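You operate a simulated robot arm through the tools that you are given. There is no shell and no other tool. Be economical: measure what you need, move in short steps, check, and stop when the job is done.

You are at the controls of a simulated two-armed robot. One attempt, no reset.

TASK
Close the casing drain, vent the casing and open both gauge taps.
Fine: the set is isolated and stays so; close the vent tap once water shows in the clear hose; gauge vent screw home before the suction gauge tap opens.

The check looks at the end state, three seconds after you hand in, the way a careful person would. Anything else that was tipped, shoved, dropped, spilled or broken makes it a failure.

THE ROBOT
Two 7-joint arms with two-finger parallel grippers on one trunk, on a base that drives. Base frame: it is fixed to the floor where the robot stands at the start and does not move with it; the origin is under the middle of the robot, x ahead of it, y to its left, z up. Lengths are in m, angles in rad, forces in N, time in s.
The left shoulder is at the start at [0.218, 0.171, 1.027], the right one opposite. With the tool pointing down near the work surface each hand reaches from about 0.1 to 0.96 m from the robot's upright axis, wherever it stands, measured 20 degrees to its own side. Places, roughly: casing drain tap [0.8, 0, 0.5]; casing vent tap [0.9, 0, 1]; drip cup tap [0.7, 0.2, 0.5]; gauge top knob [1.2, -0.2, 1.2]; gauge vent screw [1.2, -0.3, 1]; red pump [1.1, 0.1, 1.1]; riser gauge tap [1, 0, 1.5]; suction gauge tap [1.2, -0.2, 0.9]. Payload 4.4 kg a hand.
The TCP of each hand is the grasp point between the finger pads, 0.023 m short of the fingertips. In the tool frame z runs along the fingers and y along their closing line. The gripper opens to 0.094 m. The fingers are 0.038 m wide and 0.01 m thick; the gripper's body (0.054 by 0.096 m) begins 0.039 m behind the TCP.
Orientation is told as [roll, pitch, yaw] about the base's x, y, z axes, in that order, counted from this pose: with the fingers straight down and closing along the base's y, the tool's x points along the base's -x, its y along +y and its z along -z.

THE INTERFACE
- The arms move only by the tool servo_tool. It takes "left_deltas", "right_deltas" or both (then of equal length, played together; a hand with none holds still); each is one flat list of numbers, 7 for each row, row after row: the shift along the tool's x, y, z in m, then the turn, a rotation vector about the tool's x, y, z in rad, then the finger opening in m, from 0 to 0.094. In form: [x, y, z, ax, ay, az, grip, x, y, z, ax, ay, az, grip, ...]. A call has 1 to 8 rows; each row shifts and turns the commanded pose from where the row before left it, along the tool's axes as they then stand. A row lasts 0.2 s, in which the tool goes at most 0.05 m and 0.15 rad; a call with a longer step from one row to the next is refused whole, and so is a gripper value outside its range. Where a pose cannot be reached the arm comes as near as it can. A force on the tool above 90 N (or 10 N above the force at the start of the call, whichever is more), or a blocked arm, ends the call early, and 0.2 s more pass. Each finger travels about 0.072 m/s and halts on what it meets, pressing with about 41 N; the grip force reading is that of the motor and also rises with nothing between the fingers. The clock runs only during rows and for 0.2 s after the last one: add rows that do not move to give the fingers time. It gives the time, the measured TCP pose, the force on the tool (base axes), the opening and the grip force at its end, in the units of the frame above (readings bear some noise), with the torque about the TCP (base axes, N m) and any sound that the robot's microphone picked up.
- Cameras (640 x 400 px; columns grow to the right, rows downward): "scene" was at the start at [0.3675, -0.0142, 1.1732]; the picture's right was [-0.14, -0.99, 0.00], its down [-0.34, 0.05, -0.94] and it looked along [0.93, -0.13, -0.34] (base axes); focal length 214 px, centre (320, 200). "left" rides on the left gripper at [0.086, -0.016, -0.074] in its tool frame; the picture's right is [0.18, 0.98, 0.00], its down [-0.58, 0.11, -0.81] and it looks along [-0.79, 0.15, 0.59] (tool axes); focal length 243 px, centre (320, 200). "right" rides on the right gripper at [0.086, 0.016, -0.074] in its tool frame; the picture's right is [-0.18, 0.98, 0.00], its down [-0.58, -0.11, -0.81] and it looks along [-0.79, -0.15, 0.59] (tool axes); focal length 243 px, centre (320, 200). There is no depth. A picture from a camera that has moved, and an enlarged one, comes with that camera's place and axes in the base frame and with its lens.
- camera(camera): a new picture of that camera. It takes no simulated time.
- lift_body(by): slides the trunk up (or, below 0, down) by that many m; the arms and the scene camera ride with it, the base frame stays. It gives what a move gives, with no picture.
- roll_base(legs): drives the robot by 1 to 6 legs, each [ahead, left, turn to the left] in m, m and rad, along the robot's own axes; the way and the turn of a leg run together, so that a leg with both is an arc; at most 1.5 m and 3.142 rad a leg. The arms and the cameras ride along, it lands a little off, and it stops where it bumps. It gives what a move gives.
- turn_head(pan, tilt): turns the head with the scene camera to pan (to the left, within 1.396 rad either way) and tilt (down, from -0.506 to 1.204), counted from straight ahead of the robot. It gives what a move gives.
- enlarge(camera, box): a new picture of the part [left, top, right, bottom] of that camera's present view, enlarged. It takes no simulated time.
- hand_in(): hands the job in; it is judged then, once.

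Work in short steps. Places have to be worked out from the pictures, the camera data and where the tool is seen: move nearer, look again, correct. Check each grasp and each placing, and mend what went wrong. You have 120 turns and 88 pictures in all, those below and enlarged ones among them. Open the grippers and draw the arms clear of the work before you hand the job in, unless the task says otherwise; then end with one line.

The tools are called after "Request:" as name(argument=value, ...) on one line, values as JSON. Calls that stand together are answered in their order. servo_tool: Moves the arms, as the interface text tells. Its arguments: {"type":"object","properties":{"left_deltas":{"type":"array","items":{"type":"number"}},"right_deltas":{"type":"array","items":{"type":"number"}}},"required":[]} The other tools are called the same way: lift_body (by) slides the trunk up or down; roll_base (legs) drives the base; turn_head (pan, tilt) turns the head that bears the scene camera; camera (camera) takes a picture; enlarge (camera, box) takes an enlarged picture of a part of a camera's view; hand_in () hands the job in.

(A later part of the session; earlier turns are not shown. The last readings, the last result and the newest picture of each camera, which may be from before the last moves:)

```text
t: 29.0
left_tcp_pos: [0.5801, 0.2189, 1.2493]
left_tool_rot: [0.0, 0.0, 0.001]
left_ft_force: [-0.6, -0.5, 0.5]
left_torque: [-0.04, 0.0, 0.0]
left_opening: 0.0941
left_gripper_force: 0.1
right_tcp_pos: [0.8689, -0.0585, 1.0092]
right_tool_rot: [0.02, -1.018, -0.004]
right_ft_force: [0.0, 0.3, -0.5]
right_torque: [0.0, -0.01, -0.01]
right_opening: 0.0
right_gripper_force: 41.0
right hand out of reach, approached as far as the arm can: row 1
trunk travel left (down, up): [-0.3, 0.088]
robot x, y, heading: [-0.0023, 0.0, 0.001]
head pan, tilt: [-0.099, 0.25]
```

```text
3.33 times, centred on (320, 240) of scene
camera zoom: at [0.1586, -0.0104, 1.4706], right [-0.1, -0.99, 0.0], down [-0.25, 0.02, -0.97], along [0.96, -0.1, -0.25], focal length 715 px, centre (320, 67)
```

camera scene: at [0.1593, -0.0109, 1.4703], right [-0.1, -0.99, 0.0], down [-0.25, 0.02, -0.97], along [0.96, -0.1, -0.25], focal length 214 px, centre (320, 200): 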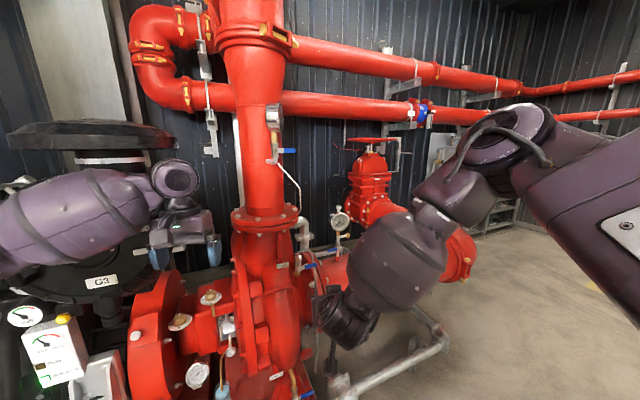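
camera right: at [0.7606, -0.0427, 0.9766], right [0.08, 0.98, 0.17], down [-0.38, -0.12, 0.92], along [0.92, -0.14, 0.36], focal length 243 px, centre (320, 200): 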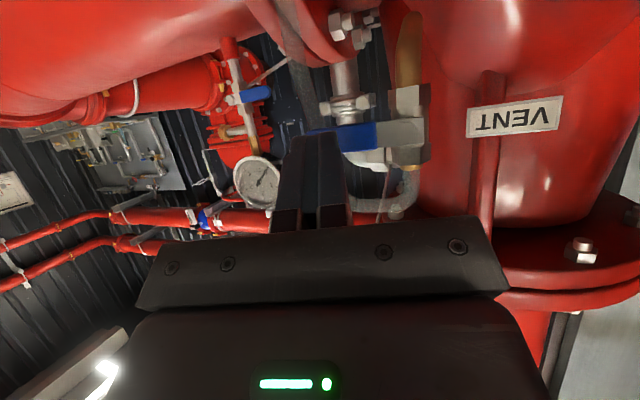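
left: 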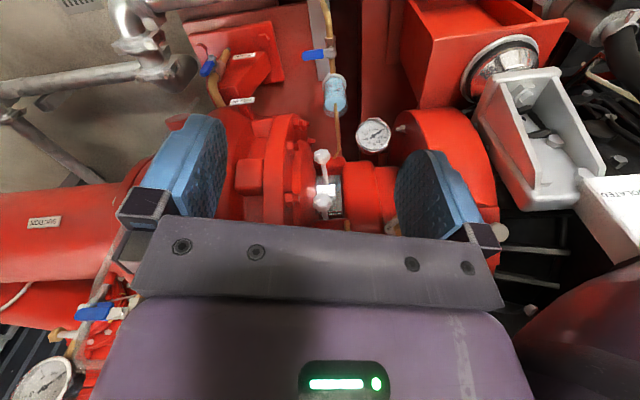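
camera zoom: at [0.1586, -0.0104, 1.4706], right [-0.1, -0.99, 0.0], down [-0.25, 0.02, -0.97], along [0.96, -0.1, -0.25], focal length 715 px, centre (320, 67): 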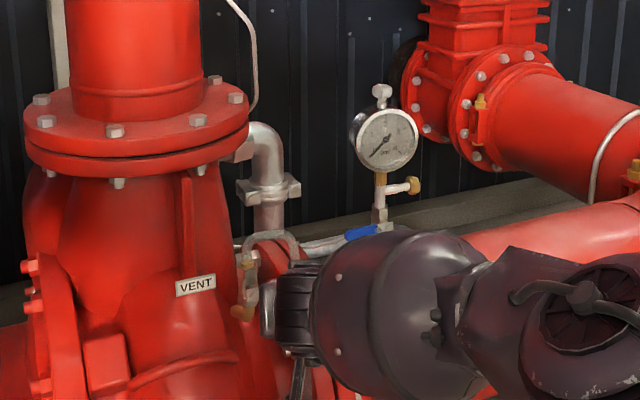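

The lever hasn't moved: the arm ran out of reach just short. I back off 3 cm and lower the trunk 10 cm to gain reach.

Request:
servo_tool(right_deltas=[0.0212, 0, -0.034, 0, 0, 0, 0, 0, 0, 0, 0, 0, 0, 0])

Request:
lift_body(by=-0.1)

```text
t: 29.6
left_tcp_pos: [0.5806, 0.2197, 1.2501]
left_tool_rot: [0.0, -0.001, 0.0]
left_ft_force: [0.0, 0.0, -0.1]
left_torque: [0.01, 0.01, -0.03]
left_opening: 0.0939
left_gripper_force: 0.2
right_tcp_pos: [0.8325, -0.0621, 1.0128]
right_tool_rot: [0.022, -1.017, -0.007]
right_ft_force: [0.4, 0.3, -0.1]
right_torque: [-0.03, 0.03, -0.02]
right_opening: 0.0001
right_gripper_force: 41.0
trunk travel left (down, up): [-0.3, 0.088]
robot x, y, heading: [-0.0002, 0.0014, 0.002]
head pan, tilt: [-0.099, 0.25]
```

```text
t: 30.9
left_tcp_pos: [0.5794, 0.2193, 1.153]
left_tool_rot: [0.001, -0.004, 0.002]
left_ft_force: [-0.5, -0.2, -1.0]
left_torque: [-0.01, -0.01, 0.0]
left_opening: 0.0939
left_gripper_force: 0.0
right_tcp_pos: [0.8291, -0.0616, 0.9139]
right_tool_rot: [0.021, -1.021, -0.006]
right_ft_force: [0.0, -0.6, 1.0]
right_torque: [0.0, 0.03, 0.0]
right_opening: 0.0003
right_gripper_force: 41.2
trunk travel left (down, up): [-0.2, 0.188]
robot x, y, heading: [-0.0, 0.0007, 0.001]
head pan, tilt: [-0.099, 0.25]
```

Now up to just below the lever and forward beneath it.

Request:
servo_tool(right_deltas=[-0.0238, 0, -0.0148, 0, 0, 0, 0, -0.0238, 0, -0.0148, 0, 0, 0, 0, -0.014, 0, 0.0225, 0, 0, 0, 0, -0.014, 0, 0.0225, 0, 0, 0, 0, 0, 0, 0, 0, 0, 0, 0])

Request:
camera(camera="right")

```text
t: 32.1
left_tcp_pos: [0.5797, 0.2178, 1.15]
left_tool_rot: [0.0, 0.001, 0.001]
left_ft_force: [0.1, -0.1, 0.0]
left_torque: [0.0, 0.03, -0.01]
left_opening: 0.0939
left_gripper_force: 0.0
right_tcp_pos: [0.8824, -0.0626, 0.9663]
right_tool_rot: [0.024, -1.017, -0.005]
right_ft_force: [0.5, 0.4, -0.5]
right_torque: [-0.01, 0.04, -0.03]
right_opening: 0.0
right_gripper_force: 40.8
trunk travel left (down, up): [-0.2, 0.188]
robot x, y, heading: [0.0009, 0.0025, 0.002]
head pan, tilt: [-0.099, 0.25]
```

```text
53 pictures are left
camera right: at [0.7731, -0.0449, 0.9335], right [0.08, 0.98, 0.17], down [-0.38, -0.13, 0.92], along [0.92, -0.14, 0.36], focal length 243 px, centre (320, 200)
```

right: 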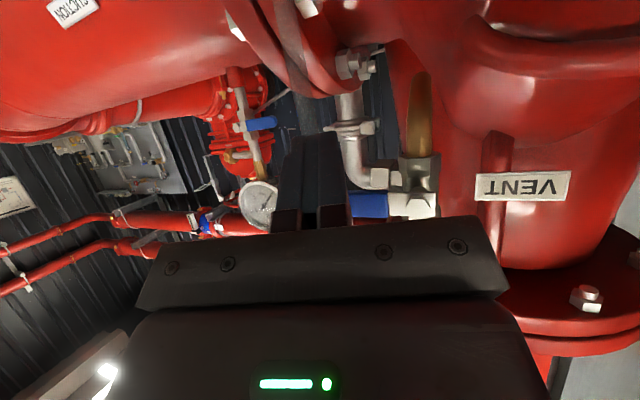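

Reach is fine now. Lift along the arc.

Request:
servo_tool(right_deltas=[-0.0153, 0, -0.0095, 0, 0, 0, 0, -0.0102, 0.002, -0.0064, 0, 0, 0, 0, -0.0102, 0.004, -0.0064, 0, 0, 0, 0, -0.0077, 0.008, -0.0048, 0, 0, 0, 0, -0.0077, 0.009, -0.0048, 0, 0, 0, 0])

Request:
camera(camera="right")

```text
t: 33.3
left_tcp_pos: [0.5801, 0.2189, 1.1497]
left_tool_rot: [-0.001, 0.0, 0.0]
left_ft_force: [0.0, -0.2, -0.7]
left_torque: [-0.01, -0.04, 0.02]
left_opening: 0.0938
left_gripper_force: 0.0
right_tcp_pos: [0.8817, -0.0394, 1.0269]
right_tool_rot: [0.022, -1.017, -0.005]
right_ft_force: [-0.4, 0.8, -0.3]
right_torque: [0.04, 0.01, -0.01]
right_opening: 0.0001
right_gripper_force: 41.2
trunk travel left (down, up): [-0.2, 0.188]
robot x, y, heading: [-0.0012, -0.0032, 0.001]
head pan, tilt: [-0.099, 0.25]
```

```text
52 pictures are left
camera right: at [0.7733, -0.0229, 0.9939], right [0.08, 0.98, 0.17], down [-0.38, -0.13, 0.92], along [0.92, -0.14, 0.36], focal length 243 px, centre (320, 200)
```

right: 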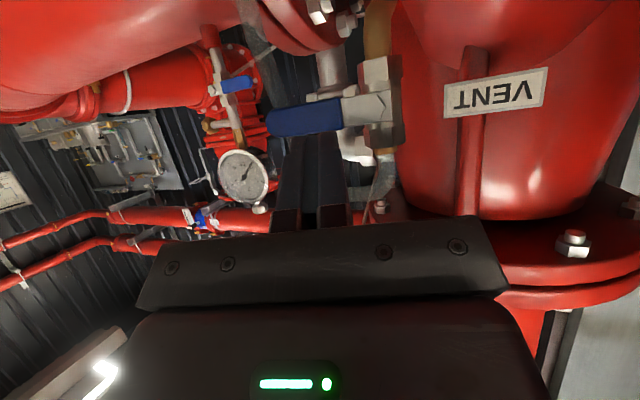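

Fingers passed without touching: the lever lies deeper than thought, about x≈0.92. I drop back down and go in 2 cm deeper.

Request:
servo_tool(right_deltas=[0.0308, -0.01, 0.0074, 0, 0, 0, 0, 0.0308, -0.01, 0.0074, 0, 0, 0, 0, -0.0106, 0, 0.017, 0, 0, 0, 0, -0.0106, 0, 0.017, 0, 0, 0, 0, 0, 0, 0, 0, 0, 0, 0])

Request:
camera(camera="right")

```text
t: 34.5
left_tcp_pos: [0.5809, 0.2187, 1.1504]
left_tool_rot: [0.0, 0.0, 0.0]
left_ft_force: [-0.2, 0.1, 0.6]
left_torque: [0.0, -0.01, -0.01]
left_opening: 0.0941
left_gripper_force: 0.0
right_tcp_pos: [0.8997, -0.0567, 0.9676]
right_tool_rot: [0.023, -1.018, -0.005]
right_ft_force: [-0.8, 0.2, 0.1]
right_torque: [-0.05, -0.01, -0.01]
right_opening: 0.0002
right_gripper_force: 41.0
trunk travel left (down, up): [-0.2, 0.188]
robot x, y, heading: [-0.005, -0.0021, -0.001]
head pan, tilt: [-0.099, 0.25]
```

```text
51 pictures are left
camera right: at [0.7936, -0.0396, 0.9337], right [0.08, 0.98, 0.17], down [-0.38, -0.13, 0.92], along [0.92, -0.14, 0.36], focal length 243 px, centre (320, 200)
```

right: 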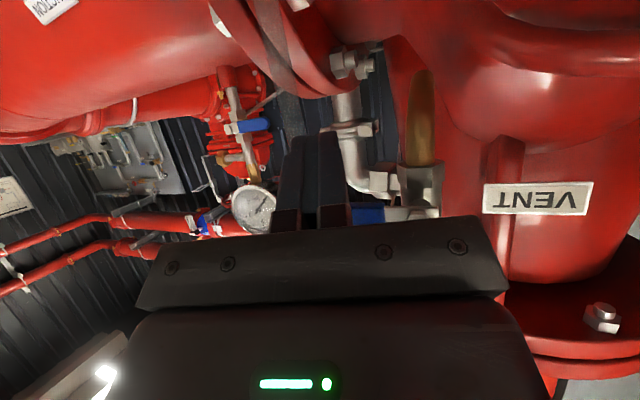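

Now lift again from 2 cm deeper.

Request:
servo_tool(right_deltas=[-0.0153, 0, -0.0095, 0, 0, 0, 0, -0.0102, 0.002, -0.0064, 0, 0, 0, 0, -0.0102, 0.004, -0.0064, 0, 0, 0, 0, -0.0077, 0.007, -0.0048, 0, 0, 0, 0])

Request:
camera(camera="right")

```text
t: 35.5
left_tcp_pos: [0.5809, 0.2202, 1.151]
left_tool_rot: [0.0, 0.0, 0.001]
left_ft_force: [-0.5, 1.3, 0.6]
left_torque: [0.01, 0.01, 0.0]
left_opening: 0.0939
left_gripper_force: 0.0
right_tcp_pos: [0.9006, -0.0446, 1.0207]
right_tool_rot: [0.022, -1.022, -0.002]
right_ft_force: [-2.8, -2.3, 0.5]
right_torque: [0.02, -0.04, -0.02]
right_opening: 0.0
right_gripper_force: 41.2
trunk travel left (down, up): [-0.2, 0.188]
robot x, y, heading: [0.0003, -0.0008, 0.006]
head pan, tilt: [-0.099, 0.25]
```

```text
50 pictures are left
camera right: at [0.7922, -0.0287, 0.9866], right [0.08, 0.98, 0.17], down [-0.38, -0.13, 0.92], along [0.92, -0.14, 0.36], focal length 243 px, centre (320, 200)
```

right: 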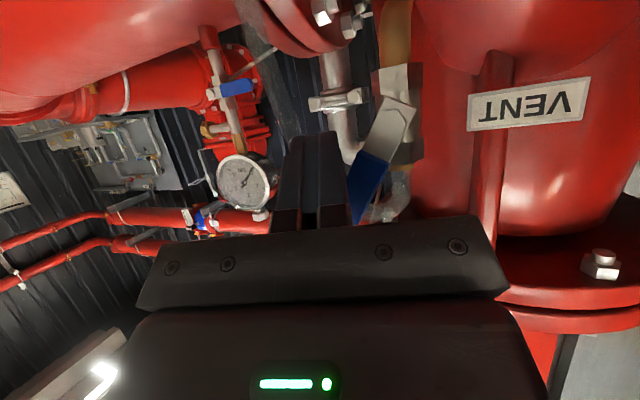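

The lever is rising (about 60°). Push it the rest of the way left to vertical.

Request:
servo_tool(right_deltas=[-0.0051, 0.009, -0.0032, 0, 0, 0, 0, 0, 0.009, 0, 0, 0, 0, 0, 0, 0.006, 0, 0, 0, 0, 0])

Request:
camera(camera="right")

Request:
enlarge(camera="scene", box=[250, 150, 380, 270])

```text
t: 36.3
left_tcp_pos: [0.5796, 0.2158, 1.1501]
left_tool_rot: [0.001, -0.002, -0.001]
left_ft_force: [0.4, -0.3, -0.1]
left_torque: [-0.02, -0.03, 0.0]
left_opening: 0.0941
left_gripper_force: 0.1
right_tcp_pos: [0.9022, -0.0262, 1.0248]
right_tool_rot: [0.019, -1.017, -0.013]
right_ft_force: [-7.8, -17.3, 1.1]
right_torque: [-0.16, -0.09, -0.12]
right_opening: 0.0
right_gripper_force: 40.8
trunk travel left (down, up): [-0.2, 0.188]
robot x, y, heading: [-0.0002, -0.0019, -0.005]
head pan, tilt: [-0.099, 0.25]
```

```text
49 pictures are left
camera right: at [0.7932, -0.0098, 0.992], right [0.09, 0.98, 0.17], down [-0.38, -0.12, 0.92], along [0.92, -0.15, 0.36], focal length 243 px, centre (320, 200)
```

right: 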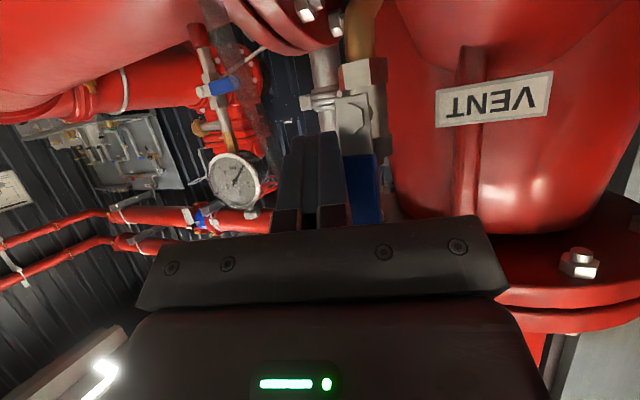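

```text
3.33 times, centred on (315, 210) of scene
camera zoom: at [0.221, -0.0132, 1.3644], right [-0.1, -0.99, 0.0], down [-0.24, 0.03, -0.97], along [0.96, -0.1, -0.25], focal length 715 px, centre (337, 167)
```

zoom: 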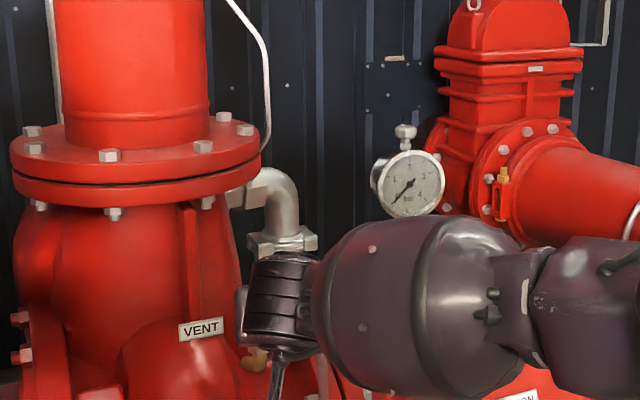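

Lever is vertical against its stop: vent open. I withdraw the hand a little and look at the hose.

Request:
servo_tool(right_deltas=[0.0159, -0.004, -0.0255, 0, 0, 0, 0, 0.0159, -0.005, -0.0255, 0, 0, 0, 0, 0, -0.03, -0.02, 0, 0, 0, 0])

Request:
enlarge(camera="right", box=[180, 0, 480, 210])

Request:
enlarge(camera="scene", box=[250, 170, 350, 270])

```text
t: 37.1
left_tcp_pos: [0.5794, 0.2186, 1.1508]
left_tool_rot: [0.0, 0.0, 0.0]
left_ft_force: [-0.9, -0.6, 0.1]
left_torque: [-0.01, -0.02, 0.03]
left_opening: 0.0941
left_gripper_force: 0.0
right_tcp_pos: [0.8196, -0.062, 1.0348]
right_tool_rot: [0.025, -1.017, -0.005]
right_ft_force: [-0.7, 0.1, 0.4]
right_torque: [0.02, -0.01, 0.01]
right_opening: 0.0001
right_gripper_force: 41.4
trunk travel left (down, up): [-0.2, 0.188]
robot x, y, heading: [0.0016, -0.0007, 0.003]
head pan, tilt: [-0.099, 0.25]
```

```text
1.90 times, centred on (330, 105) of right
camera zoom: at [0.7119, -0.0449, 1.0014], right [0.08, 0.98, 0.17], down [-0.38, -0.13, 0.92], along [0.92, -0.14, 0.36], focal length 462 px, centre (301, 381)
```

zoom: 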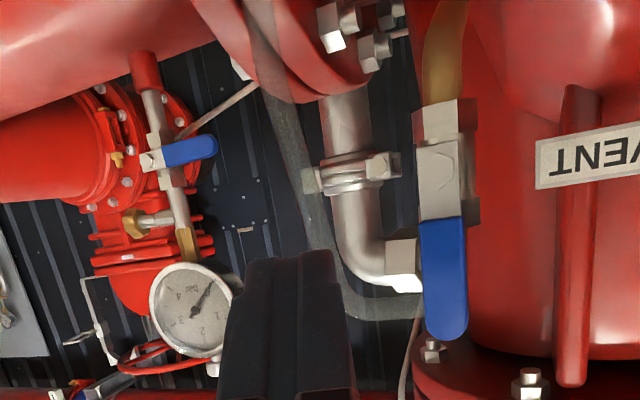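

```text
4.00 times, centred on (300, 220) of scene
camera zoom: at [0.2213, -0.0117, 1.3645], right [-0.1, -0.99, 0.0], down [-0.25, 0.03, -0.97], along [0.96, -0.1, -0.25], focal length 858 px, centre (400, 120)
```

zoom: 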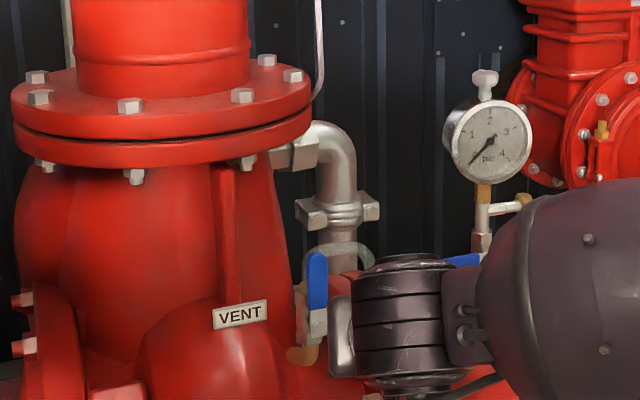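

Vent lever is in line; the clear hose (grey) shows no water yet. I shift the hand to the left side of the lever, ready to close, while watching.

Request:
servo_tool(right_deltas=[-0.0122, 0.041, 0.005, 0, 0, 0, 0, -0.0122, 0.041, 0.005, 0, 0, 0, 0])

Request:
camera(camera="right")

Request:
enlarge(camera="scene", box=[250, 170, 370, 290])

```text
t: 37.7
left_tcp_pos: [0.5803, 0.2205, 1.1495]
left_tool_rot: [0.0, 0.0, -0.002]
left_ft_force: [0.2, 0.0, -0.3]
left_torque: [-0.03, 0.02, 0.04]
left_opening: 0.0939
left_gripper_force: 0.1
right_tcp_pos: [0.8433, 0.0212, 1.0502]
right_tool_rot: [0.021, -1.016, -0.004]
right_ft_force: [0.0, 0.3, -0.5]
right_torque: [-0.02, -0.02, -0.03]
right_opening: 0.0001
right_gripper_force: 41.3
trunk travel left (down, up): [-0.2, 0.188]
robot x, y, heading: [-0.0012, 0.0024, 0.0]
head pan, tilt: [-0.099, 0.25]
```

```text
45 pictures are left
camera right: at [0.7356, 0.0381, 1.0169], right [0.08, 0.98, 0.17], down [-0.38, -0.12, 0.92], along [0.92, -0.14, 0.36], focal length 243 px, centre (320, 200)
```

right: 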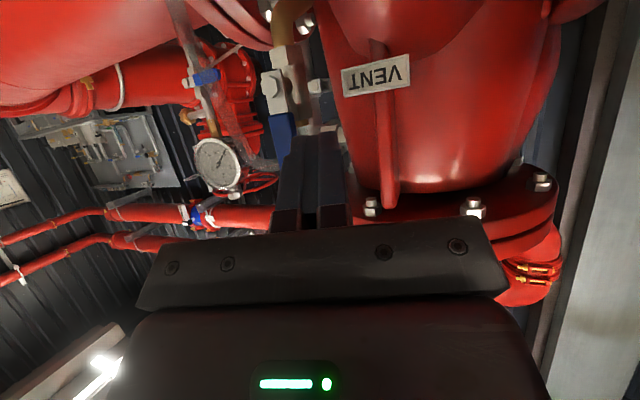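

```text
3.33 times, centred on (310, 230) of scene
camera zoom: at [0.2222, -0.0097, 1.3642], right [-0.1, -0.99, 0.0], down [-0.25, 0.02, -0.97], along [0.96, -0.1, -0.25], focal length 715 px, centre (353, 100)
```

zoom: 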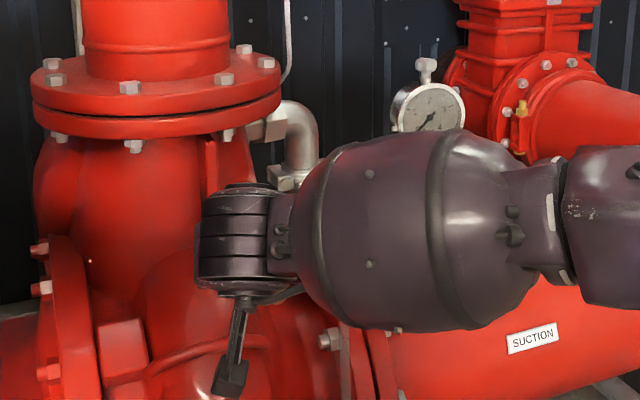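

Good position. I move in beside the lever's left side and check the hose again.

Request:
servo_tool(right_deltas=[-0.0133, 0, 0.0213, 0, 0, 0, 0, -0.0133, 0, 0.0213, 0, 0, 0, 0, 0, 0, 0, 0, 0, 0, 0, 0, 0, 0, 0, 0, 0, 0])

Request:
enlarge(camera="right", box=[120, 0, 420, 210])

```text
t: 38.7
left_tcp_pos: [0.5796, 0.2183, 1.1501]
left_tool_rot: [0.0, 0.001, 0.001]
left_ft_force: [-0.1, -0.9, -0.4]
left_torque: [0.0, -0.01, 0.01]
left_opening: 0.0938
left_gripper_force: 0.0
right_tcp_pos: [0.8954, 0.0239, 1.0503]
right_tool_rot: [0.023, -1.016, -0.007]
right_ft_force: [-0.3, -0.1, 0.1]
right_torque: [0.01, -0.01, 0.0]
right_opening: 0.0002
right_gripper_force: 40.9
trunk travel left (down, up): [-0.2, 0.188]
robot x, y, heading: [-0.0034, -0.0014, -0.002]
head pan, tilt: [-0.099, 0.25]
```

```text
1.90 times, centred on (270, 105) of right
camera zoom: at [0.7861, 0.0394, 1.0169], right [0.08, 0.98, 0.17], down [-0.38, -0.12, 0.92], along [0.92, -0.14, 0.36], focal length 462 px, centre (415, 381)
```

zoom: 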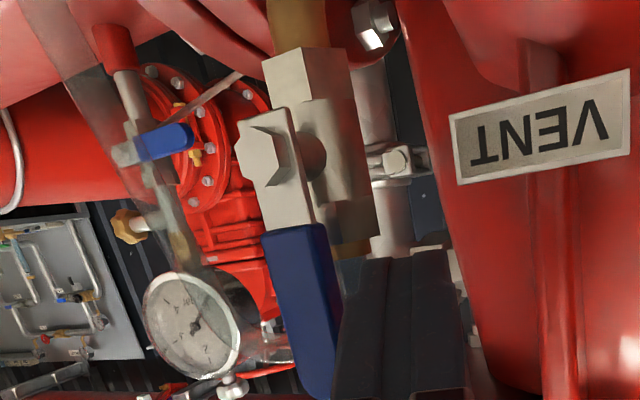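

Hose is still clear/grey. I wait about 3.5 s and look again.

Request:
servo_tool(right_deltas=[0, 0, 0, 0, 0, 0, 0, 0, 0, 0, 0, 0, 0, 0, 0, 0, 0, 0, 0, 0, 0, 0, 0, 0, 0, 0, 0, 0, 0, 0, 0, 0, 0, 0, 0, 0, 0, 0, 0, 0, 0, 0, 0, 0, 0, 0, 0, 0, 0, 0, 0, 0, 0, 0, 0, 0])

Request:
servo_tool(right_deltas=[0, 0, 0, 0, 0, 0, 0, 0, 0, 0, 0, 0, 0, 0, 0, 0, 0, 0, 0, 0, 0, 0, 0, 0, 0, 0, 0, 0, 0, 0, 0, 0, 0, 0, 0, 0, 0, 0, 0, 0, 0, 0, 0, 0, 0, 0, 0, 0, 0, 0, 0, 0, 0, 0, 0, 0])

Request:
enlarge(camera="right", box=[120, 0, 420, 210])

```text
t: 40.5
left_tcp_pos: [0.5804, 0.2191, 1.151]
left_tool_rot: [-0.002, 0.0, 0.002]
left_ft_force: [0.6, -0.3, 0.4]
left_torque: [-0.01, 0.0, 0.01]
left_opening: 0.094
left_gripper_force: 0.0
right_tcp_pos: [0.8942, 0.0235, 1.0499]
right_tool_rot: [0.022, -1.016, -0.006]
right_ft_force: [0.0, 0.3, -0.2]
right_torque: [-0.03, 0.01, -0.02]
right_opening: 0.0
right_gripper_force: 40.7
trunk travel left (down, up): [-0.2, 0.188]
robot x, y, heading: [-0.0021, 0.0004, 0.001]
head pan, tilt: [-0.099, 0.25]
```

```text
t: 42.3
left_tcp_pos: [0.5812, 0.2203, 1.1501]
left_tool_rot: [-0.001, 0.0, 0.0]
left_ft_force: [-0.1, -0.6, 0.0]
left_torque: [0.02, 0.03, 0.0]
left_opening: 0.094
left_gripper_force: 0.1
right_tcp_pos: [0.8953, 0.0232, 1.0498]
right_tool_rot: [0.022, -1.016, -0.006]
right_ft_force: [0.1, -0.3, -0.2]
right_torque: [-0.03, 0.01, 0.02]
right_opening: 0.0
right_gripper_force: 40.8
trunk travel left (down, up): [-0.2, 0.188]
robot x, y, heading: [-0.0014, -0.0035, -0.001]
head pan, tilt: [-0.099, 0.25]
```

```text
1.90 times, centred on (270, 105) of right
camera zoom: at [0.786, 0.0392, 1.0169], right [0.08, 0.98, 0.17], down [-0.38, -0.12, 0.92], along [0.92, -0.14, 0.36], focal length 462 px, centre (415, 381)
```

zoom: 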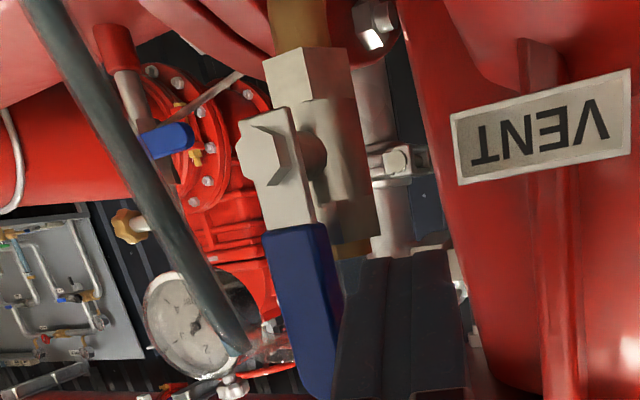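

The hose has gone dark: water shows. I close the vent at once, pushing the lever right and down.

Request:
servo_tool(right_deltas=[-0.0048, -0.008, 0.0077, 0, 0, 0, 0, 0.0014, -0.0125, 0.0009, 0, 0, 0, 0, 0.0042, -0.0125, 0.0027, 0, 0, 0, 0, 0.0067, -0.01, 0.0044, 0, 0, 0, 0, 0.0084, -0.01, 0.0055, 0, 0, 0, 0, 0.0049, -0.004, 0.0062, 0, 0, 0, 0, 0.0049, -0.004, 0.0062, 0, 0, 0, 0, 0.004, 0, 0.0027, 0, 0, 0, 0])

Request:
camera(camera="right")

```text
t: 44.1
left_tcp_pos: [0.5698, 0.2231, 1.1573]
left_tool_rot: [-0.001, -0.012, -0.001]
left_ft_force: [-1.3, -0.4, -0.8]
left_torque: [0.0, 0.0, 0.0]
left_opening: 0.0942
left_gripper_force: 0.1
right_tcp_pos: [0.9043, -0.0262, 1.0354]
right_tool_rot: [0.04, -1.047, -0.009]
right_ft_force: [-36.3, 25.5, 68.1]
right_torque: [1.22, 0.21, 0.6]
right_opening: 0.0
right_gripper_force: 40.5
trunk travel left (down, up): [-0.2, 0.188]
robot x, y, heading: [-0.0013, -0.0012, 0.0]
head pan, tilt: [-0.099, 0.25]
```

```text
41 pictures are left
camera right: at [0.7969, -0.0118, 0.9984], right [0.07, 0.98, 0.18], down [-0.4, -0.14, 0.9], along [0.91, -0.13, 0.39], focal length 243 px, centre (320, 200)
```

right: 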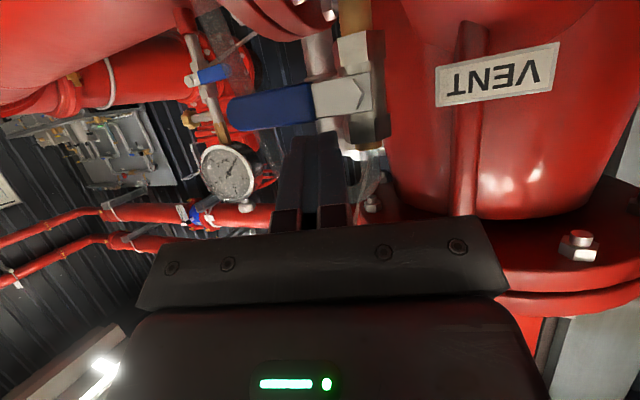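

Lever is horizontal at its stop: vent closed. I retreat and verify, and view the suction gauge.

Request:
servo_tool(right_deltas=[-0.01, 0, -0.02, 0, 0, 0, 0, 0, 0, -0.045, 0, 0, 0, 0, 0, -0.03, -0.03, 0, 0, 0, 0, 0, -0.045, 0, 0, 0, 0, 0])

Request:
enlarge(camera="right", box=[160, 0, 460, 210])

Request:
enlarge(camera="scene", box=[280, 130, 440, 260])

```text
t: 45.1
left_tcp_pos: [0.5811, 0.2179, 1.1483]
left_tool_rot: [0.001, 0.001, -0.001]
left_ft_force: [-1.1, 0.6, 0.2]
left_torque: [0.01, -0.02, -0.01]
left_opening: 0.0942
left_gripper_force: 0.1
right_tcp_pos: [0.8378, -0.1154, 1.0666]
right_tool_rot: [0.022, -1.014, -0.004]
right_ft_force: [0.1, -0.8, -0.3]
right_torque: [0.0, -0.02, 0.02]
right_opening: 0.0
right_gripper_force: 41.0
trunk travel left (down, up): [-0.2, 0.188]
robot x, y, heading: [0.0006, -0.0, -0.004]
head pan, tilt: [-0.099, 0.25]
```

```text
1.90 times, centred on (310, 105) of right
camera zoom: at [0.7295, -0.1002, 1.0322], right [0.09, 0.98, 0.17], down [-0.38, -0.12, 0.92], along [0.92, -0.14, 0.36], focal length 462 px, centre (339, 381)
```

zoom: 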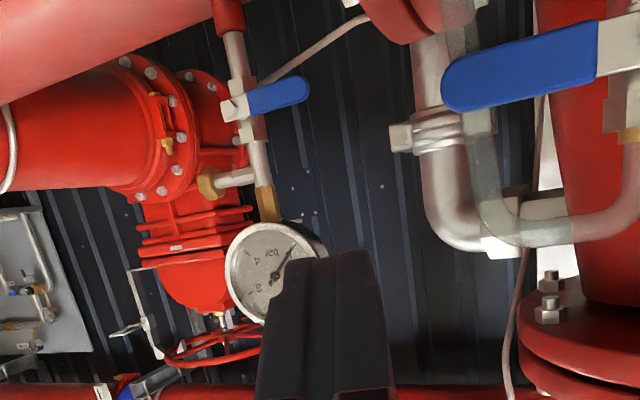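

```text
3.08 times, centred on (360, 195) of scene
camera zoom: at [0.2229, -0.0119, 1.3637], right [-0.1, -0.99, 0.0], down [-0.25, 0.03, -0.97], along [0.96, -0.1, -0.25], focal length 660 px, centre (197, 215)
```

zoom: 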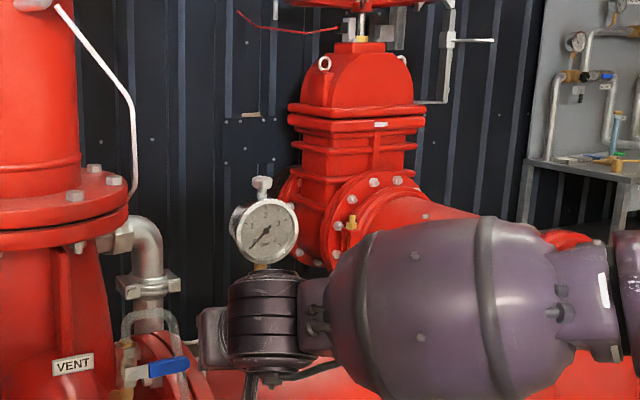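

Vent confirmed closed. Suction tap triangulates to pivot [1.151, -0.211, 0.949] with lever toward +y, and the vent screw to [1.186, -0.259, 0.998] on a stub pointing -y. Before driving, I look at the riser tap above.

Request:
turn_head(pan=0.0, tilt=-0.1)

Request:
enlarge(camera="scene", box=[240, 100, 380, 240])

Request:
camera(camera="left")

```text
t: 45.9
left_tcp_pos: [0.5803, 0.2192, 1.1491]
left_tool_rot: [0.002, -0.001, 0.001]
left_ft_force: [0.4, 0.3, -0.6]
left_torque: [0.01, -0.01, 0.02]
left_opening: 0.0942
left_gripper_force: 0.0
right_tcp_pos: [0.8388, -0.1137, 1.0672]
right_tool_rot: [0.022, -1.018, -0.006]
right_ft_force: [0.2, 0.1, 0.4]
right_torque: [0.0, 0.02, -0.02]
right_opening: 0.0001
right_gripper_force: 41.5
trunk travel left (down, up): [-0.2, 0.188]
robot x, y, heading: [-0.0019, 0.0011, -0.002]
head pan, tilt: [0.0, -0.099]
```

```text
2.86 times, centred on (310, 170) of scene
camera zoom: at [0.2165, -0.0016, 1.3959], right [0.0, -1.0, 0.0], down [0.1, 0.0, -1.0], along [1.0, 0.0, 0.1], focal length 613 px, centre (349, 286)
```

zoom: 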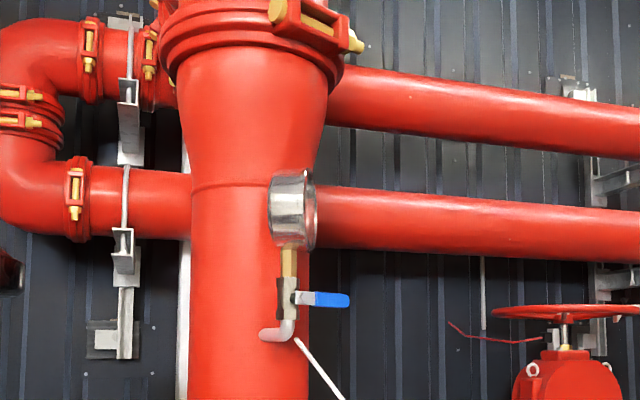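

```text
37 pictures are left
camera left: at [0.4948, 0.2018, 1.2251], right [-0.18, 0.98, 0.0], down [0.58, 0.11, 0.81], along [0.79, 0.15, -0.59], focal length 243 px, centre (320, 200)
```

left: 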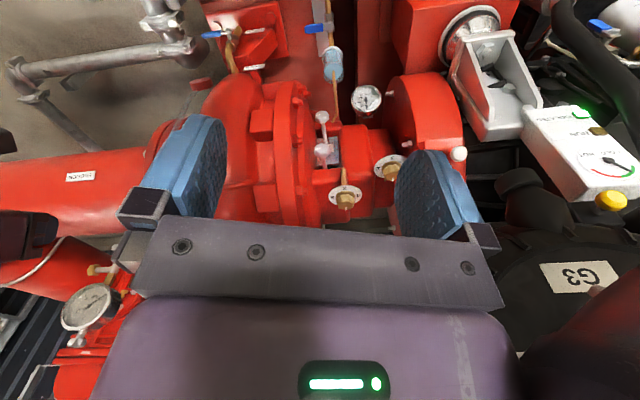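

The riser tap pivot is near [0.95, 0.06, 1.455], but its lever's direction is unclear. I withdraw the right hand, raise the trunk, and use the right camera for a closer look.

Request:
servo_tool(right_deltas=[0.0265, 0, -0.0425, 0, 0, 0, 0, 0.0265, 0, -0.0425, 0, 0, 0, 0, 0.0265, 0, -0.0425, 0, 0, 0, 0])

Request:
lift_body(by=0.187)

Request:
camera(camera="right")

```text
t: 46.7
left_tcp_pos: [0.5796, 0.2177, 1.1493]
left_tool_rot: [0.001, -0.001, -0.002]
left_ft_force: [-0.7, 0.8, 0.0]
left_torque: [0.0, 0.01, -0.01]
left_opening: 0.0942
left_gripper_force: 0.1
right_tcp_pos: [0.686, -0.118, 1.0667]
right_tool_rot: [0.021, -1.019, -0.007]
right_ft_force: [-0.3, -0.4, 0.8]
right_torque: [0.03, -0.01, -0.02]
right_opening: 0.0001
right_gripper_force: 40.9
trunk travel left (down, up): [-0.2, 0.188]
robot x, y, heading: [-0.0008, -0.0007, -0.001]
head pan, tilt: [0.0, -0.099]
```

```text
t: 48.8
left_tcp_pos: [0.5796, 0.2194, 1.3368]
left_tool_rot: [0.0, 0.001, 0.0]
left_ft_force: [-0.2, -0.2, 0.0]
left_torque: [0.01, -0.05, 0.01]
left_opening: 0.094
left_gripper_force: 0.0
right_tcp_pos: [0.6871, -0.1172, 1.2504]
right_tool_rot: [0.023, -1.018, -0.006]
right_ft_force: [0.0, -0.9, 0.7]
right_torque: [0.01, 0.04, -0.03]
right_opening: 0.0
right_gripper_force: 41.2
trunk travel left (down, up): [-0.387, 0.001]
robot x, y, heading: [0.0005, -0.0001, -0.005]
head pan, tilt: [0.0, -0.099]
```

```text
36 pictures are left
camera right: at [0.5785, -0.1017, 1.2164], right [0.08, 0.98, 0.17], down [-0.38, -0.12, 0.92], along [0.92, -0.14, 0.36], focal length 243 px, centre (320, 200)
```

right: 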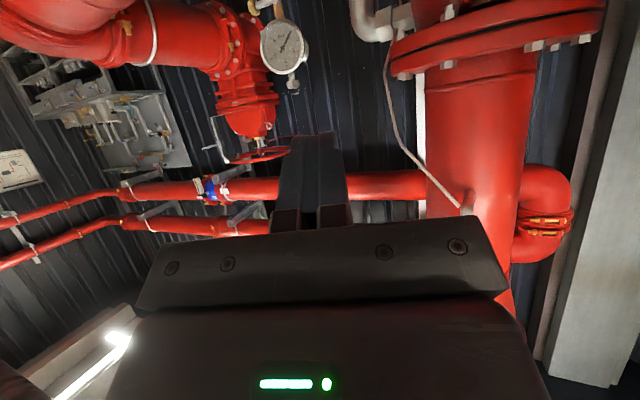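

The tap is hidden behind the gripper; I raise the hand further.

Request:
servo_tool(right_deltas=[-0.036, -0.01, -0.0225, 0, 0, 0, 0, -0.036, -0.01, -0.0225, 0, 0, 0, 0, -0.036, -0.01, -0.0225, 0, 0, 0, 0, -0.036, -0.01, -0.0225, 0, 0, 0, 0])

Request:
camera(camera="right")

```text
t: 49.8
left_tcp_pos: [0.5807, 0.2193, 1.3374]
left_tool_rot: [0.002, 0.0, 0.001]
left_ft_force: [-0.8, -0.8, 1.0]
left_torque: [-0.03, -0.02, 0.0]
left_opening: 0.0943
left_gripper_force: 0.0
right_tcp_pos: [0.6857, -0.1582, 1.416]
right_tool_rot: [0.021, -1.017, -0.002]
right_ft_force: [-0.1, -0.2, 0.7]
right_torque: [-0.02, 0.04, -0.03]
right_opening: 0.0002
right_gripper_force: 41.1
trunk travel left (down, up): [-0.387, 0.001]
robot x, y, heading: [-0.0051, -0.0008, -0.004]
head pan, tilt: [0.0, -0.099]
```

```text
35 pictures are left
camera right: at [0.5767, -0.1429, 1.3832], right [0.08, 0.98, 0.17], down [-0.38, -0.12, 0.92], along [0.92, -0.14, 0.36], focal length 243 px, centre (320, 200)
```

right: 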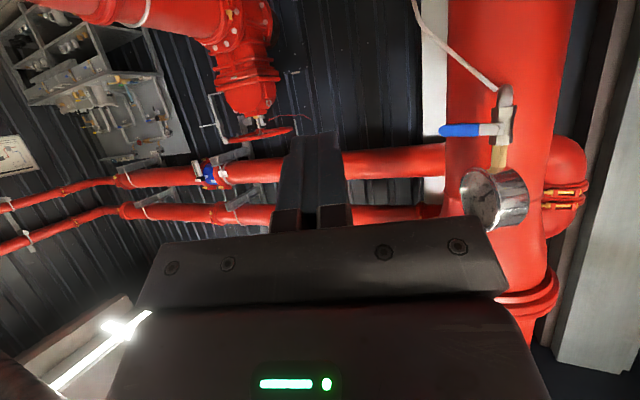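

Request:
enlarge(camera="right", box=[420, 70, 540, 230])

Request:
enlarge(camera="scene", box=[260, 150, 360, 270])

```text
2.50 times, centred on (480, 150) of right
camera zoom: at [0.5767, -0.1429, 1.3832], right [0.08, 0.98, 0.17], down [-0.38, -0.12, 0.92], along [0.92, -0.14, 0.36], focal length 606 px, centre (-80, 325)
```

zoom: 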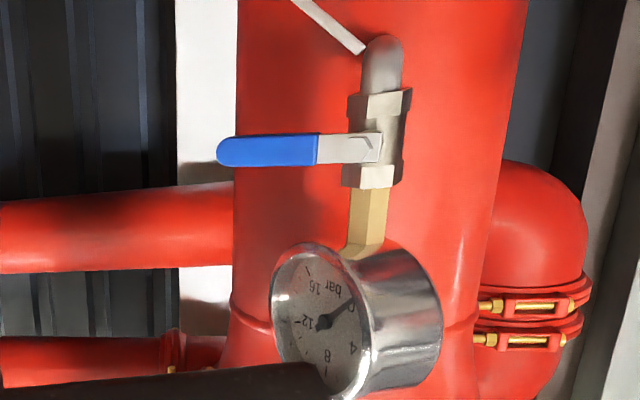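

```text
3.33 times, centred on (310, 210) of scene
camera zoom: at [0.1446, -0.0014, 1.5898], right [0.0, -1.0, 0.0], down [0.1, 0.0, -0.99], along [0.99, 0.0, 0.1], focal length 715 px, centre (353, 167)
```

zoom: 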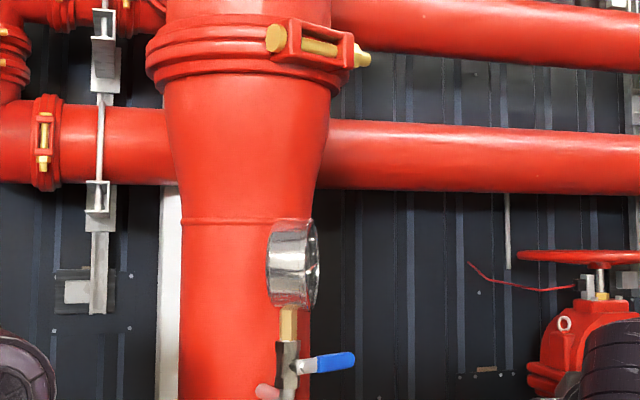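

The riser lever points from pivot ≈[0.93, 0.053, 1.452] to tip ≈[0.971, -0.004, 1.453], closed. It's a stretch from here, so I roll 0.1 m ahead (plinth edge is at about x=0.51).

Request:
roll_base(legs=[[0.1, 0, 0]])

```text
t: 51.0
left_tcp_pos: [0.669, 0.2221, 1.3366]
left_tool_rot: [0.001, 0.001, 0.011]
left_ft_force: [0.1, 0.3, 0.0]
left_torque: [0.05, -0.01, -0.01]
left_opening: 0.0939
left_gripper_force: 0.0
right_tcp_pos: [0.7785, -0.1537, 1.4164]
right_tool_rot: [0.022, -1.015, 0.006]
right_ft_force: [-0.6, 0.6, -0.5]
right_torque: [-0.02, -0.01, 0.0]
right_opening: 0.0
right_gripper_force: 41.4
trunk travel left (down, up): [-0.387, 0.001]
robot x, y, heading: [0.0904, -0.002, 0.004]
head pan, tilt: [0.0, -0.099]
stopped in leg 1: the robot was blocked; the commanded pose is now the measured one
```

Stopped just at the plinth, fine. I bring the fingers up in front of the riser lever.

Request:
servo_tool(right_deltas=[-0.0093, 0.0415, 0.0178, 0, 0, 0, 0, -0.0093, 0.0415, 0.0178, 0, 0, 0, 0, -0.0093, 0.0415, 0.0178, 0, 0, 0, 0, -0.0093, 0.0415, 0.0178, 0, 0, 0, 0])

Request:
camera(camera="right")

```text
t: 52.0
left_tcp_pos: [0.6689, 0.2255, 1.3358]
left_tool_rot: [-0.003, 0.001, 0.01]
left_ft_force: [0.0, 0.2, 0.2]
left_torque: [-0.05, 0.0, 0.0]
left_opening: 0.0937
left_gripper_force: 0.0
right_tcp_pos: [0.8539, 0.0182, 1.4128]
right_tool_rot: [0.018, -1.016, 0.007]
right_ft_force: [-0.6, 0.2, 0.1]
right_torque: [-0.02, 0.01, -0.02]
right_opening: 0.0
right_gripper_force: 41.0
trunk travel left (down, up): [-0.387, 0.001]
robot x, y, heading: [0.0903, -0.0017, 0.004]
head pan, tilt: [0.0, -0.099]
```

```text
32 pictures are left
camera right: at [0.7459, 0.0321, 1.3789], right [0.07, 0.98, 0.17], down [-0.38, -0.13, 0.92], along [0.92, -0.13, 0.36], focal length 243 px, centre (320, 200)
```

right: 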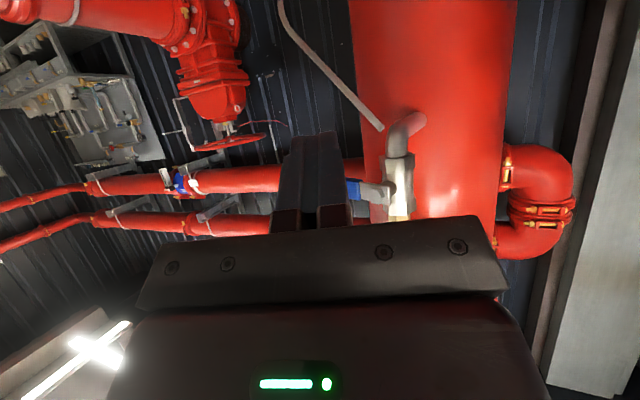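

Pivot now triangulates to [0.925, 0.052, 1.449]. I slide the fingers in beneath the lever's outer half.

Request:
servo_tool(right_deltas=[-0.0159, -0.005, 0.0255, 0, 0, 0, 0, -0.0159, -0.005, 0.0255, 0, 0, 0, 0, -0.0159, -0.003, 0.0255, 0, 0, 0, 0, 0, 0, 0, 0, 0, 0, 0])

Request:
camera(camera="right")

```text
t: 53.0
left_tcp_pos: [0.6685, 0.2219, 1.3365]
left_tool_rot: [0.002, 0.001, 0.01]
left_ft_force: [-1.1, -0.1, 1.7]
left_torque: [-0.02, -0.01, 0.0]
left_opening: 0.0939
left_gripper_force: 0.1
right_tcp_pos: [0.943, 0.0027, 1.4148]
right_tool_rot: [0.021, -1.017, 0.004]
right_ft_force: [0.6, -0.3, 0.0]
right_torque: [-0.03, 0.01, 0.03]
right_opening: 0.0
right_gripper_force: 40.7
trunk travel left (down, up): [-0.387, 0.001]
robot x, y, heading: [0.089, -0.0036, 0.015]
head pan, tilt: [0.0, -0.099]
```

```text
31 pictures are left
camera right: at [0.8356, 0.0169, 1.3811], right [0.07, 0.98, 0.17], down [-0.38, -0.13, 0.92], along [0.92, -0.13, 0.36], focal length 243 px, centre (320, 200)
```

right: 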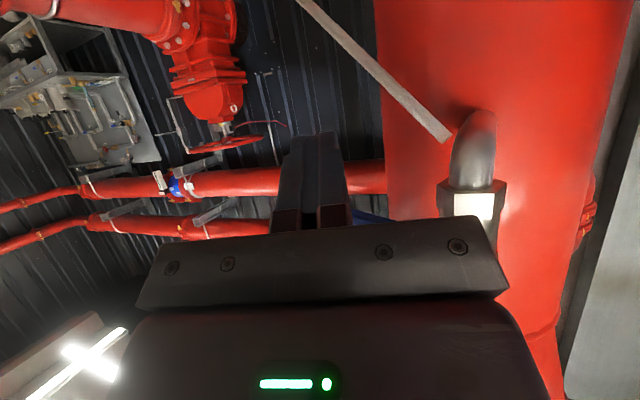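

Now lift the lever along its arc.

Request:
servo_tool(right_deltas=[-0.0153, 0, -0.0095, 0, 0, 0, 0, -0.011, 0.0025, -0.0088, 0, 0, 0, 0, -0.0104, 0.004, -0.0098, 0, 0, 0, 0, -0.0055, 0.0082, -0.0101, 0, 0, 0, 0])

Request:
camera(camera="right")

```text
t: 54.0
left_tcp_pos: [0.6703, 0.2206, 1.338]
left_tool_rot: [0.0, 0.002, 0.008]
left_ft_force: [-0.7, 0.4, 0.6]
left_torque: [-0.02, -0.04, 0.0]
left_opening: 0.0939
left_gripper_force: 0.1
right_tcp_pos: [0.9388, 0.0037, 1.4388]
right_tool_rot: [-0.004, -0.972, 0.005]
right_ft_force: [4.9, -8.3, -16.3]
right_torque: [-0.13, 0.46, -0.25]
right_opening: 0.0
right_gripper_force: 41.0
trunk travel left (down, up): [-0.387, 0.001]
robot x, y, heading: [0.0894, -0.0017, 0.007]
head pan, tilt: [0.0, -0.099]
stopped in row 4 (right hand): the force on the tool passed its limit at 94 N (the readings are from after the stop); the commanded pose is now the measured one
```

```text
30 pictures are left
camera right: at [0.8299, 0.0202, 1.4098], right [0.1, 0.98, 0.15], down [-0.34, -0.11, 0.93], along [0.94, -0.15, 0.32], focal length 243 px, centre (320, 200)
```

right: 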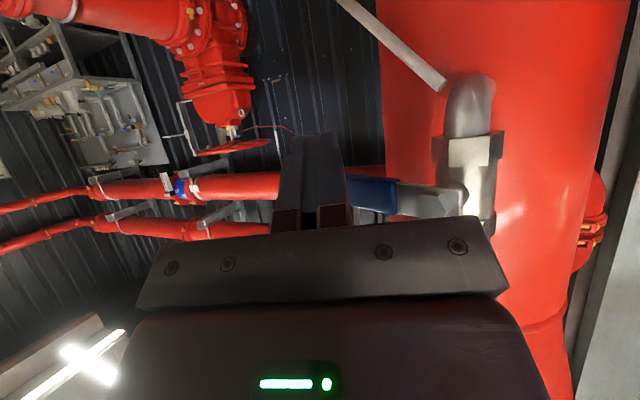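

The lever is at a stop upward, so it must open downward. I back out and come round above the lever.

Request:
servo_tool(right_deltas=[0.0099, 0, 0.0068, 0, 0, 0, 0, 0.0282, -0.003, -0.0413, 0, 0, 0, 0, -0.0301, -0.003, -0.0205, 0, 0, 0, 0, -0.0301, 0, -0.0205, 0, 0, 0, 0, 0, 0, 0, 0, 0, 0, 0])

Request:
camera(camera="right")

Request:
enlarge(camera="scene", box=[260, 170, 380, 290])

```text
t: 55.2
left_tcp_pos: [0.6706, 0.2202, 1.3361]
left_tool_rot: [0.0, 0.001, 0.008]
left_ft_force: [0.5, -0.1, 0.5]
left_torque: [0.01, 0.0, 0.02]
left_opening: 0.0943
left_gripper_force: 0.1
right_tcp_pos: [0.8902, -0.0017, 1.502]
right_tool_rot: [0.004, -0.981, 0.007]
right_ft_force: [0.2, -0.2, 0.0]
right_torque: [-0.01, 0.01, -0.01]
right_opening: 0.0001
right_gripper_force: 41.3
trunk travel left (down, up): [-0.387, 0.001]
robot x, y, heading: [0.09, -0.0014, 0.003]
head pan, tilt: [0.0, -0.099]
```

```text
29 pictures are left
camera right: at [0.7806, 0.0148, 1.4733], right [0.09, 0.98, 0.15], down [-0.34, -0.11, 0.93], along [0.93, -0.14, 0.33], focal length 243 px, centre (320, 200)
```

right: 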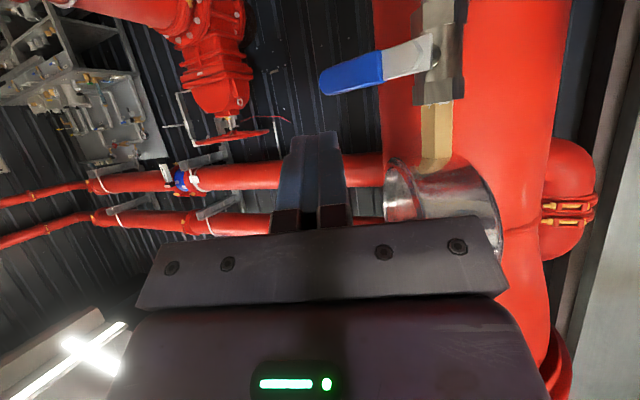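

```text
3.33 times, centred on (320, 230) of scene
camera zoom: at [0.237, -0.0038, 1.5897], right [0.01, -1.0, 0.0], down [0.1, 0.0, -1.0], along [1.0, 0.01, 0.1], focal length 715 px, centre (320, 100)
```

zoom: 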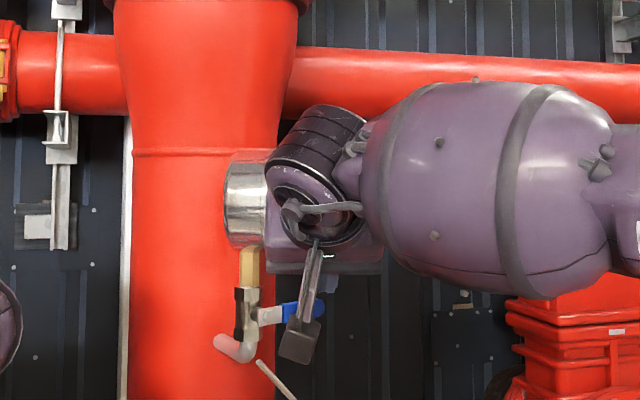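

The lever hasn't moved and the gauge face is close to where the gripper's flank would pass. I yaw the hand 0.42 rad to the left so it comes in along the stem axis, keeping the gripper off the gauge.

Request:
servo_tool(right_deltas=[0, -0.03, -0.02, -0.1163, 0, -0.0778, 0, 0, -0.02, 0, -0.1163, 0, -0.0778, 0, 0, 0, 0, -0.1163, 0, -0.0778, 0, 0, 0, 0, 0, 0, 0, 0])

Request:
camera(camera="right")

```text
t: 56.2
left_tcp_pos: [0.6688, 0.22, 1.337]
left_tool_rot: [0.0, 0.002, 0.008]
left_ft_force: [0.4, -0.7, -0.8]
left_torque: [-0.03, -0.01, 0.04]
left_opening: 0.094
left_gripper_force: 0.0
right_tcp_pos: [0.874, -0.0514, 1.5169]
right_tool_rot: [0.004, -0.983, 0.427]
right_ft_force: [-0.3, 0.0, 0.2]
right_torque: [-0.03, 0.05, -0.03]
right_opening: 0.0002
right_gripper_force: 41.1
trunk travel left (down, up): [-0.387, 0.001]
robot x, y, heading: [0.0916, -0.0029, 0.007]
head pan, tilt: [0.0, -0.099]
```

```text
27 pictures are left
camera right: at [0.7678, -0.081, 1.4863], right [-0.32, 0.94, 0.15], down [-0.27, -0.25, 0.93], along [0.91, 0.25, 0.33], focal length 243 px, centre (320, 200)
```

right: 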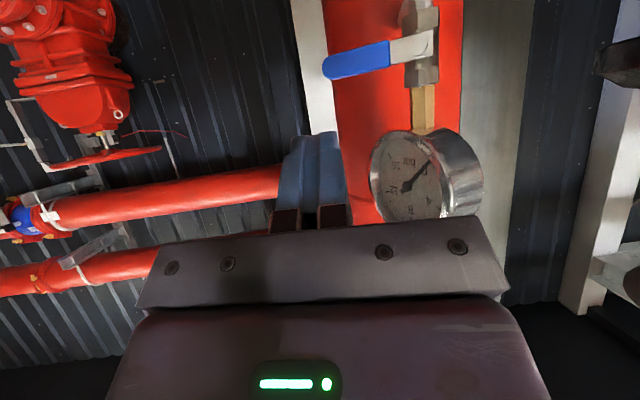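

Very clear view: pivot [0.924, 0.052, 1.453], tip about [0.976, 0.0, 1.453]; gauge bottom near z 1.508. I yaw further to 45° (along the stem) and come to a standoff above the lever's end.

Request:
servo_tool(right_deltas=[0, 0, 0, -0.0997, 0, -0.0667, 0, 0, 0, 0, -0.0997, 0, -0.0667, 0, 0, 0, 0, -0.0997, 0, -0.0667, 0, -0.0077, -0.0146, 0.0304, 0, 0, 0, 0, -0.0077, -0.0146, 0.0304, 0, 0, 0, 0, 0, 0, 0, 0, 0, 0, 0])

Request:
camera(camera="right")

```text
t: 57.6
left_tcp_pos: [0.6701, 0.2218, 1.3374]
left_tool_rot: [0.002, 0.001, 0.01]
left_ft_force: [0.0, -0.7, 0.5]
left_torque: [0.01, -0.02, -0.02]
left_opening: 0.0941
left_gripper_force: 0.1
right_tcp_pos: [0.8731, -0.0512, 1.5159]
right_tool_rot: [0.002, -0.979, 0.666]
right_ft_force: [-0.6, 0.3, -0.8]
right_torque: [0.0, 0.01, 0.0]
right_opening: 0.0
right_gripper_force: 41.3
right hand out of reach, approached as far as the arm can: row 3, 4, 5
trunk travel left (down, up): [-0.387, 0.001]
robot x, y, heading: [0.0922, -0.0053, 0.006]
head pan, tilt: [0.0, -0.099]
```

```text
26 pictures are left
camera right: at [0.7781, -0.1046, 1.486], right [-0.53, 0.83, 0.15], down [-0.2, -0.3, 0.93], along [0.82, 0.46, 0.33], focal length 243 px, centre (320, 200)
```

right: 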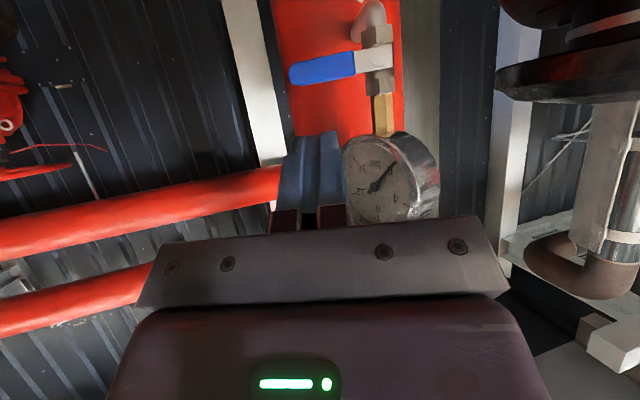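

The wrist can't yaw that far here. Instead I'll open the gripper and use only its left finger, so the gripper body stays to the right of the gauge; yaw back toward ~0.25.

Request:
servo_tool(right_deltas=[0, 0, 0, 0.1163, 0, 0.0778, 0.09, 0, 0, 0, 0.1163, 0, 0.0778, 0.09, 0, 0, 0, 0.1163, 0, 0.0778, 0.09, 0, 0, 0, 0, 0, 0, 0.09])

```text
t: 58.6
left_tcp_pos: [0.6705, 0.2211, 1.3367]
left_tool_rot: [0.001, 0.001, 0.008]
left_ft_force: [-0.7, -0.5, 0.2]
left_torque: [-0.03, -0.02, -0.05]
left_opening: 0.094
left_gripper_force: 0.1
right_tcp_pos: [0.8735, -0.0505, 1.5151]
right_tool_rot: [0.002, -0.98, 0.245]
right_ft_force: [-0.7, -0.1, 0.0]
right_torque: [0.01, 0.01, 0.02]
right_opening: 0.09
right_gripper_force: 0.1
trunk travel left (down, up): [-0.387, 0.001]
robot x, y, heading: [0.0904, -0.0015, 0.006]
head pan, tilt: [0.0, -0.099]
```

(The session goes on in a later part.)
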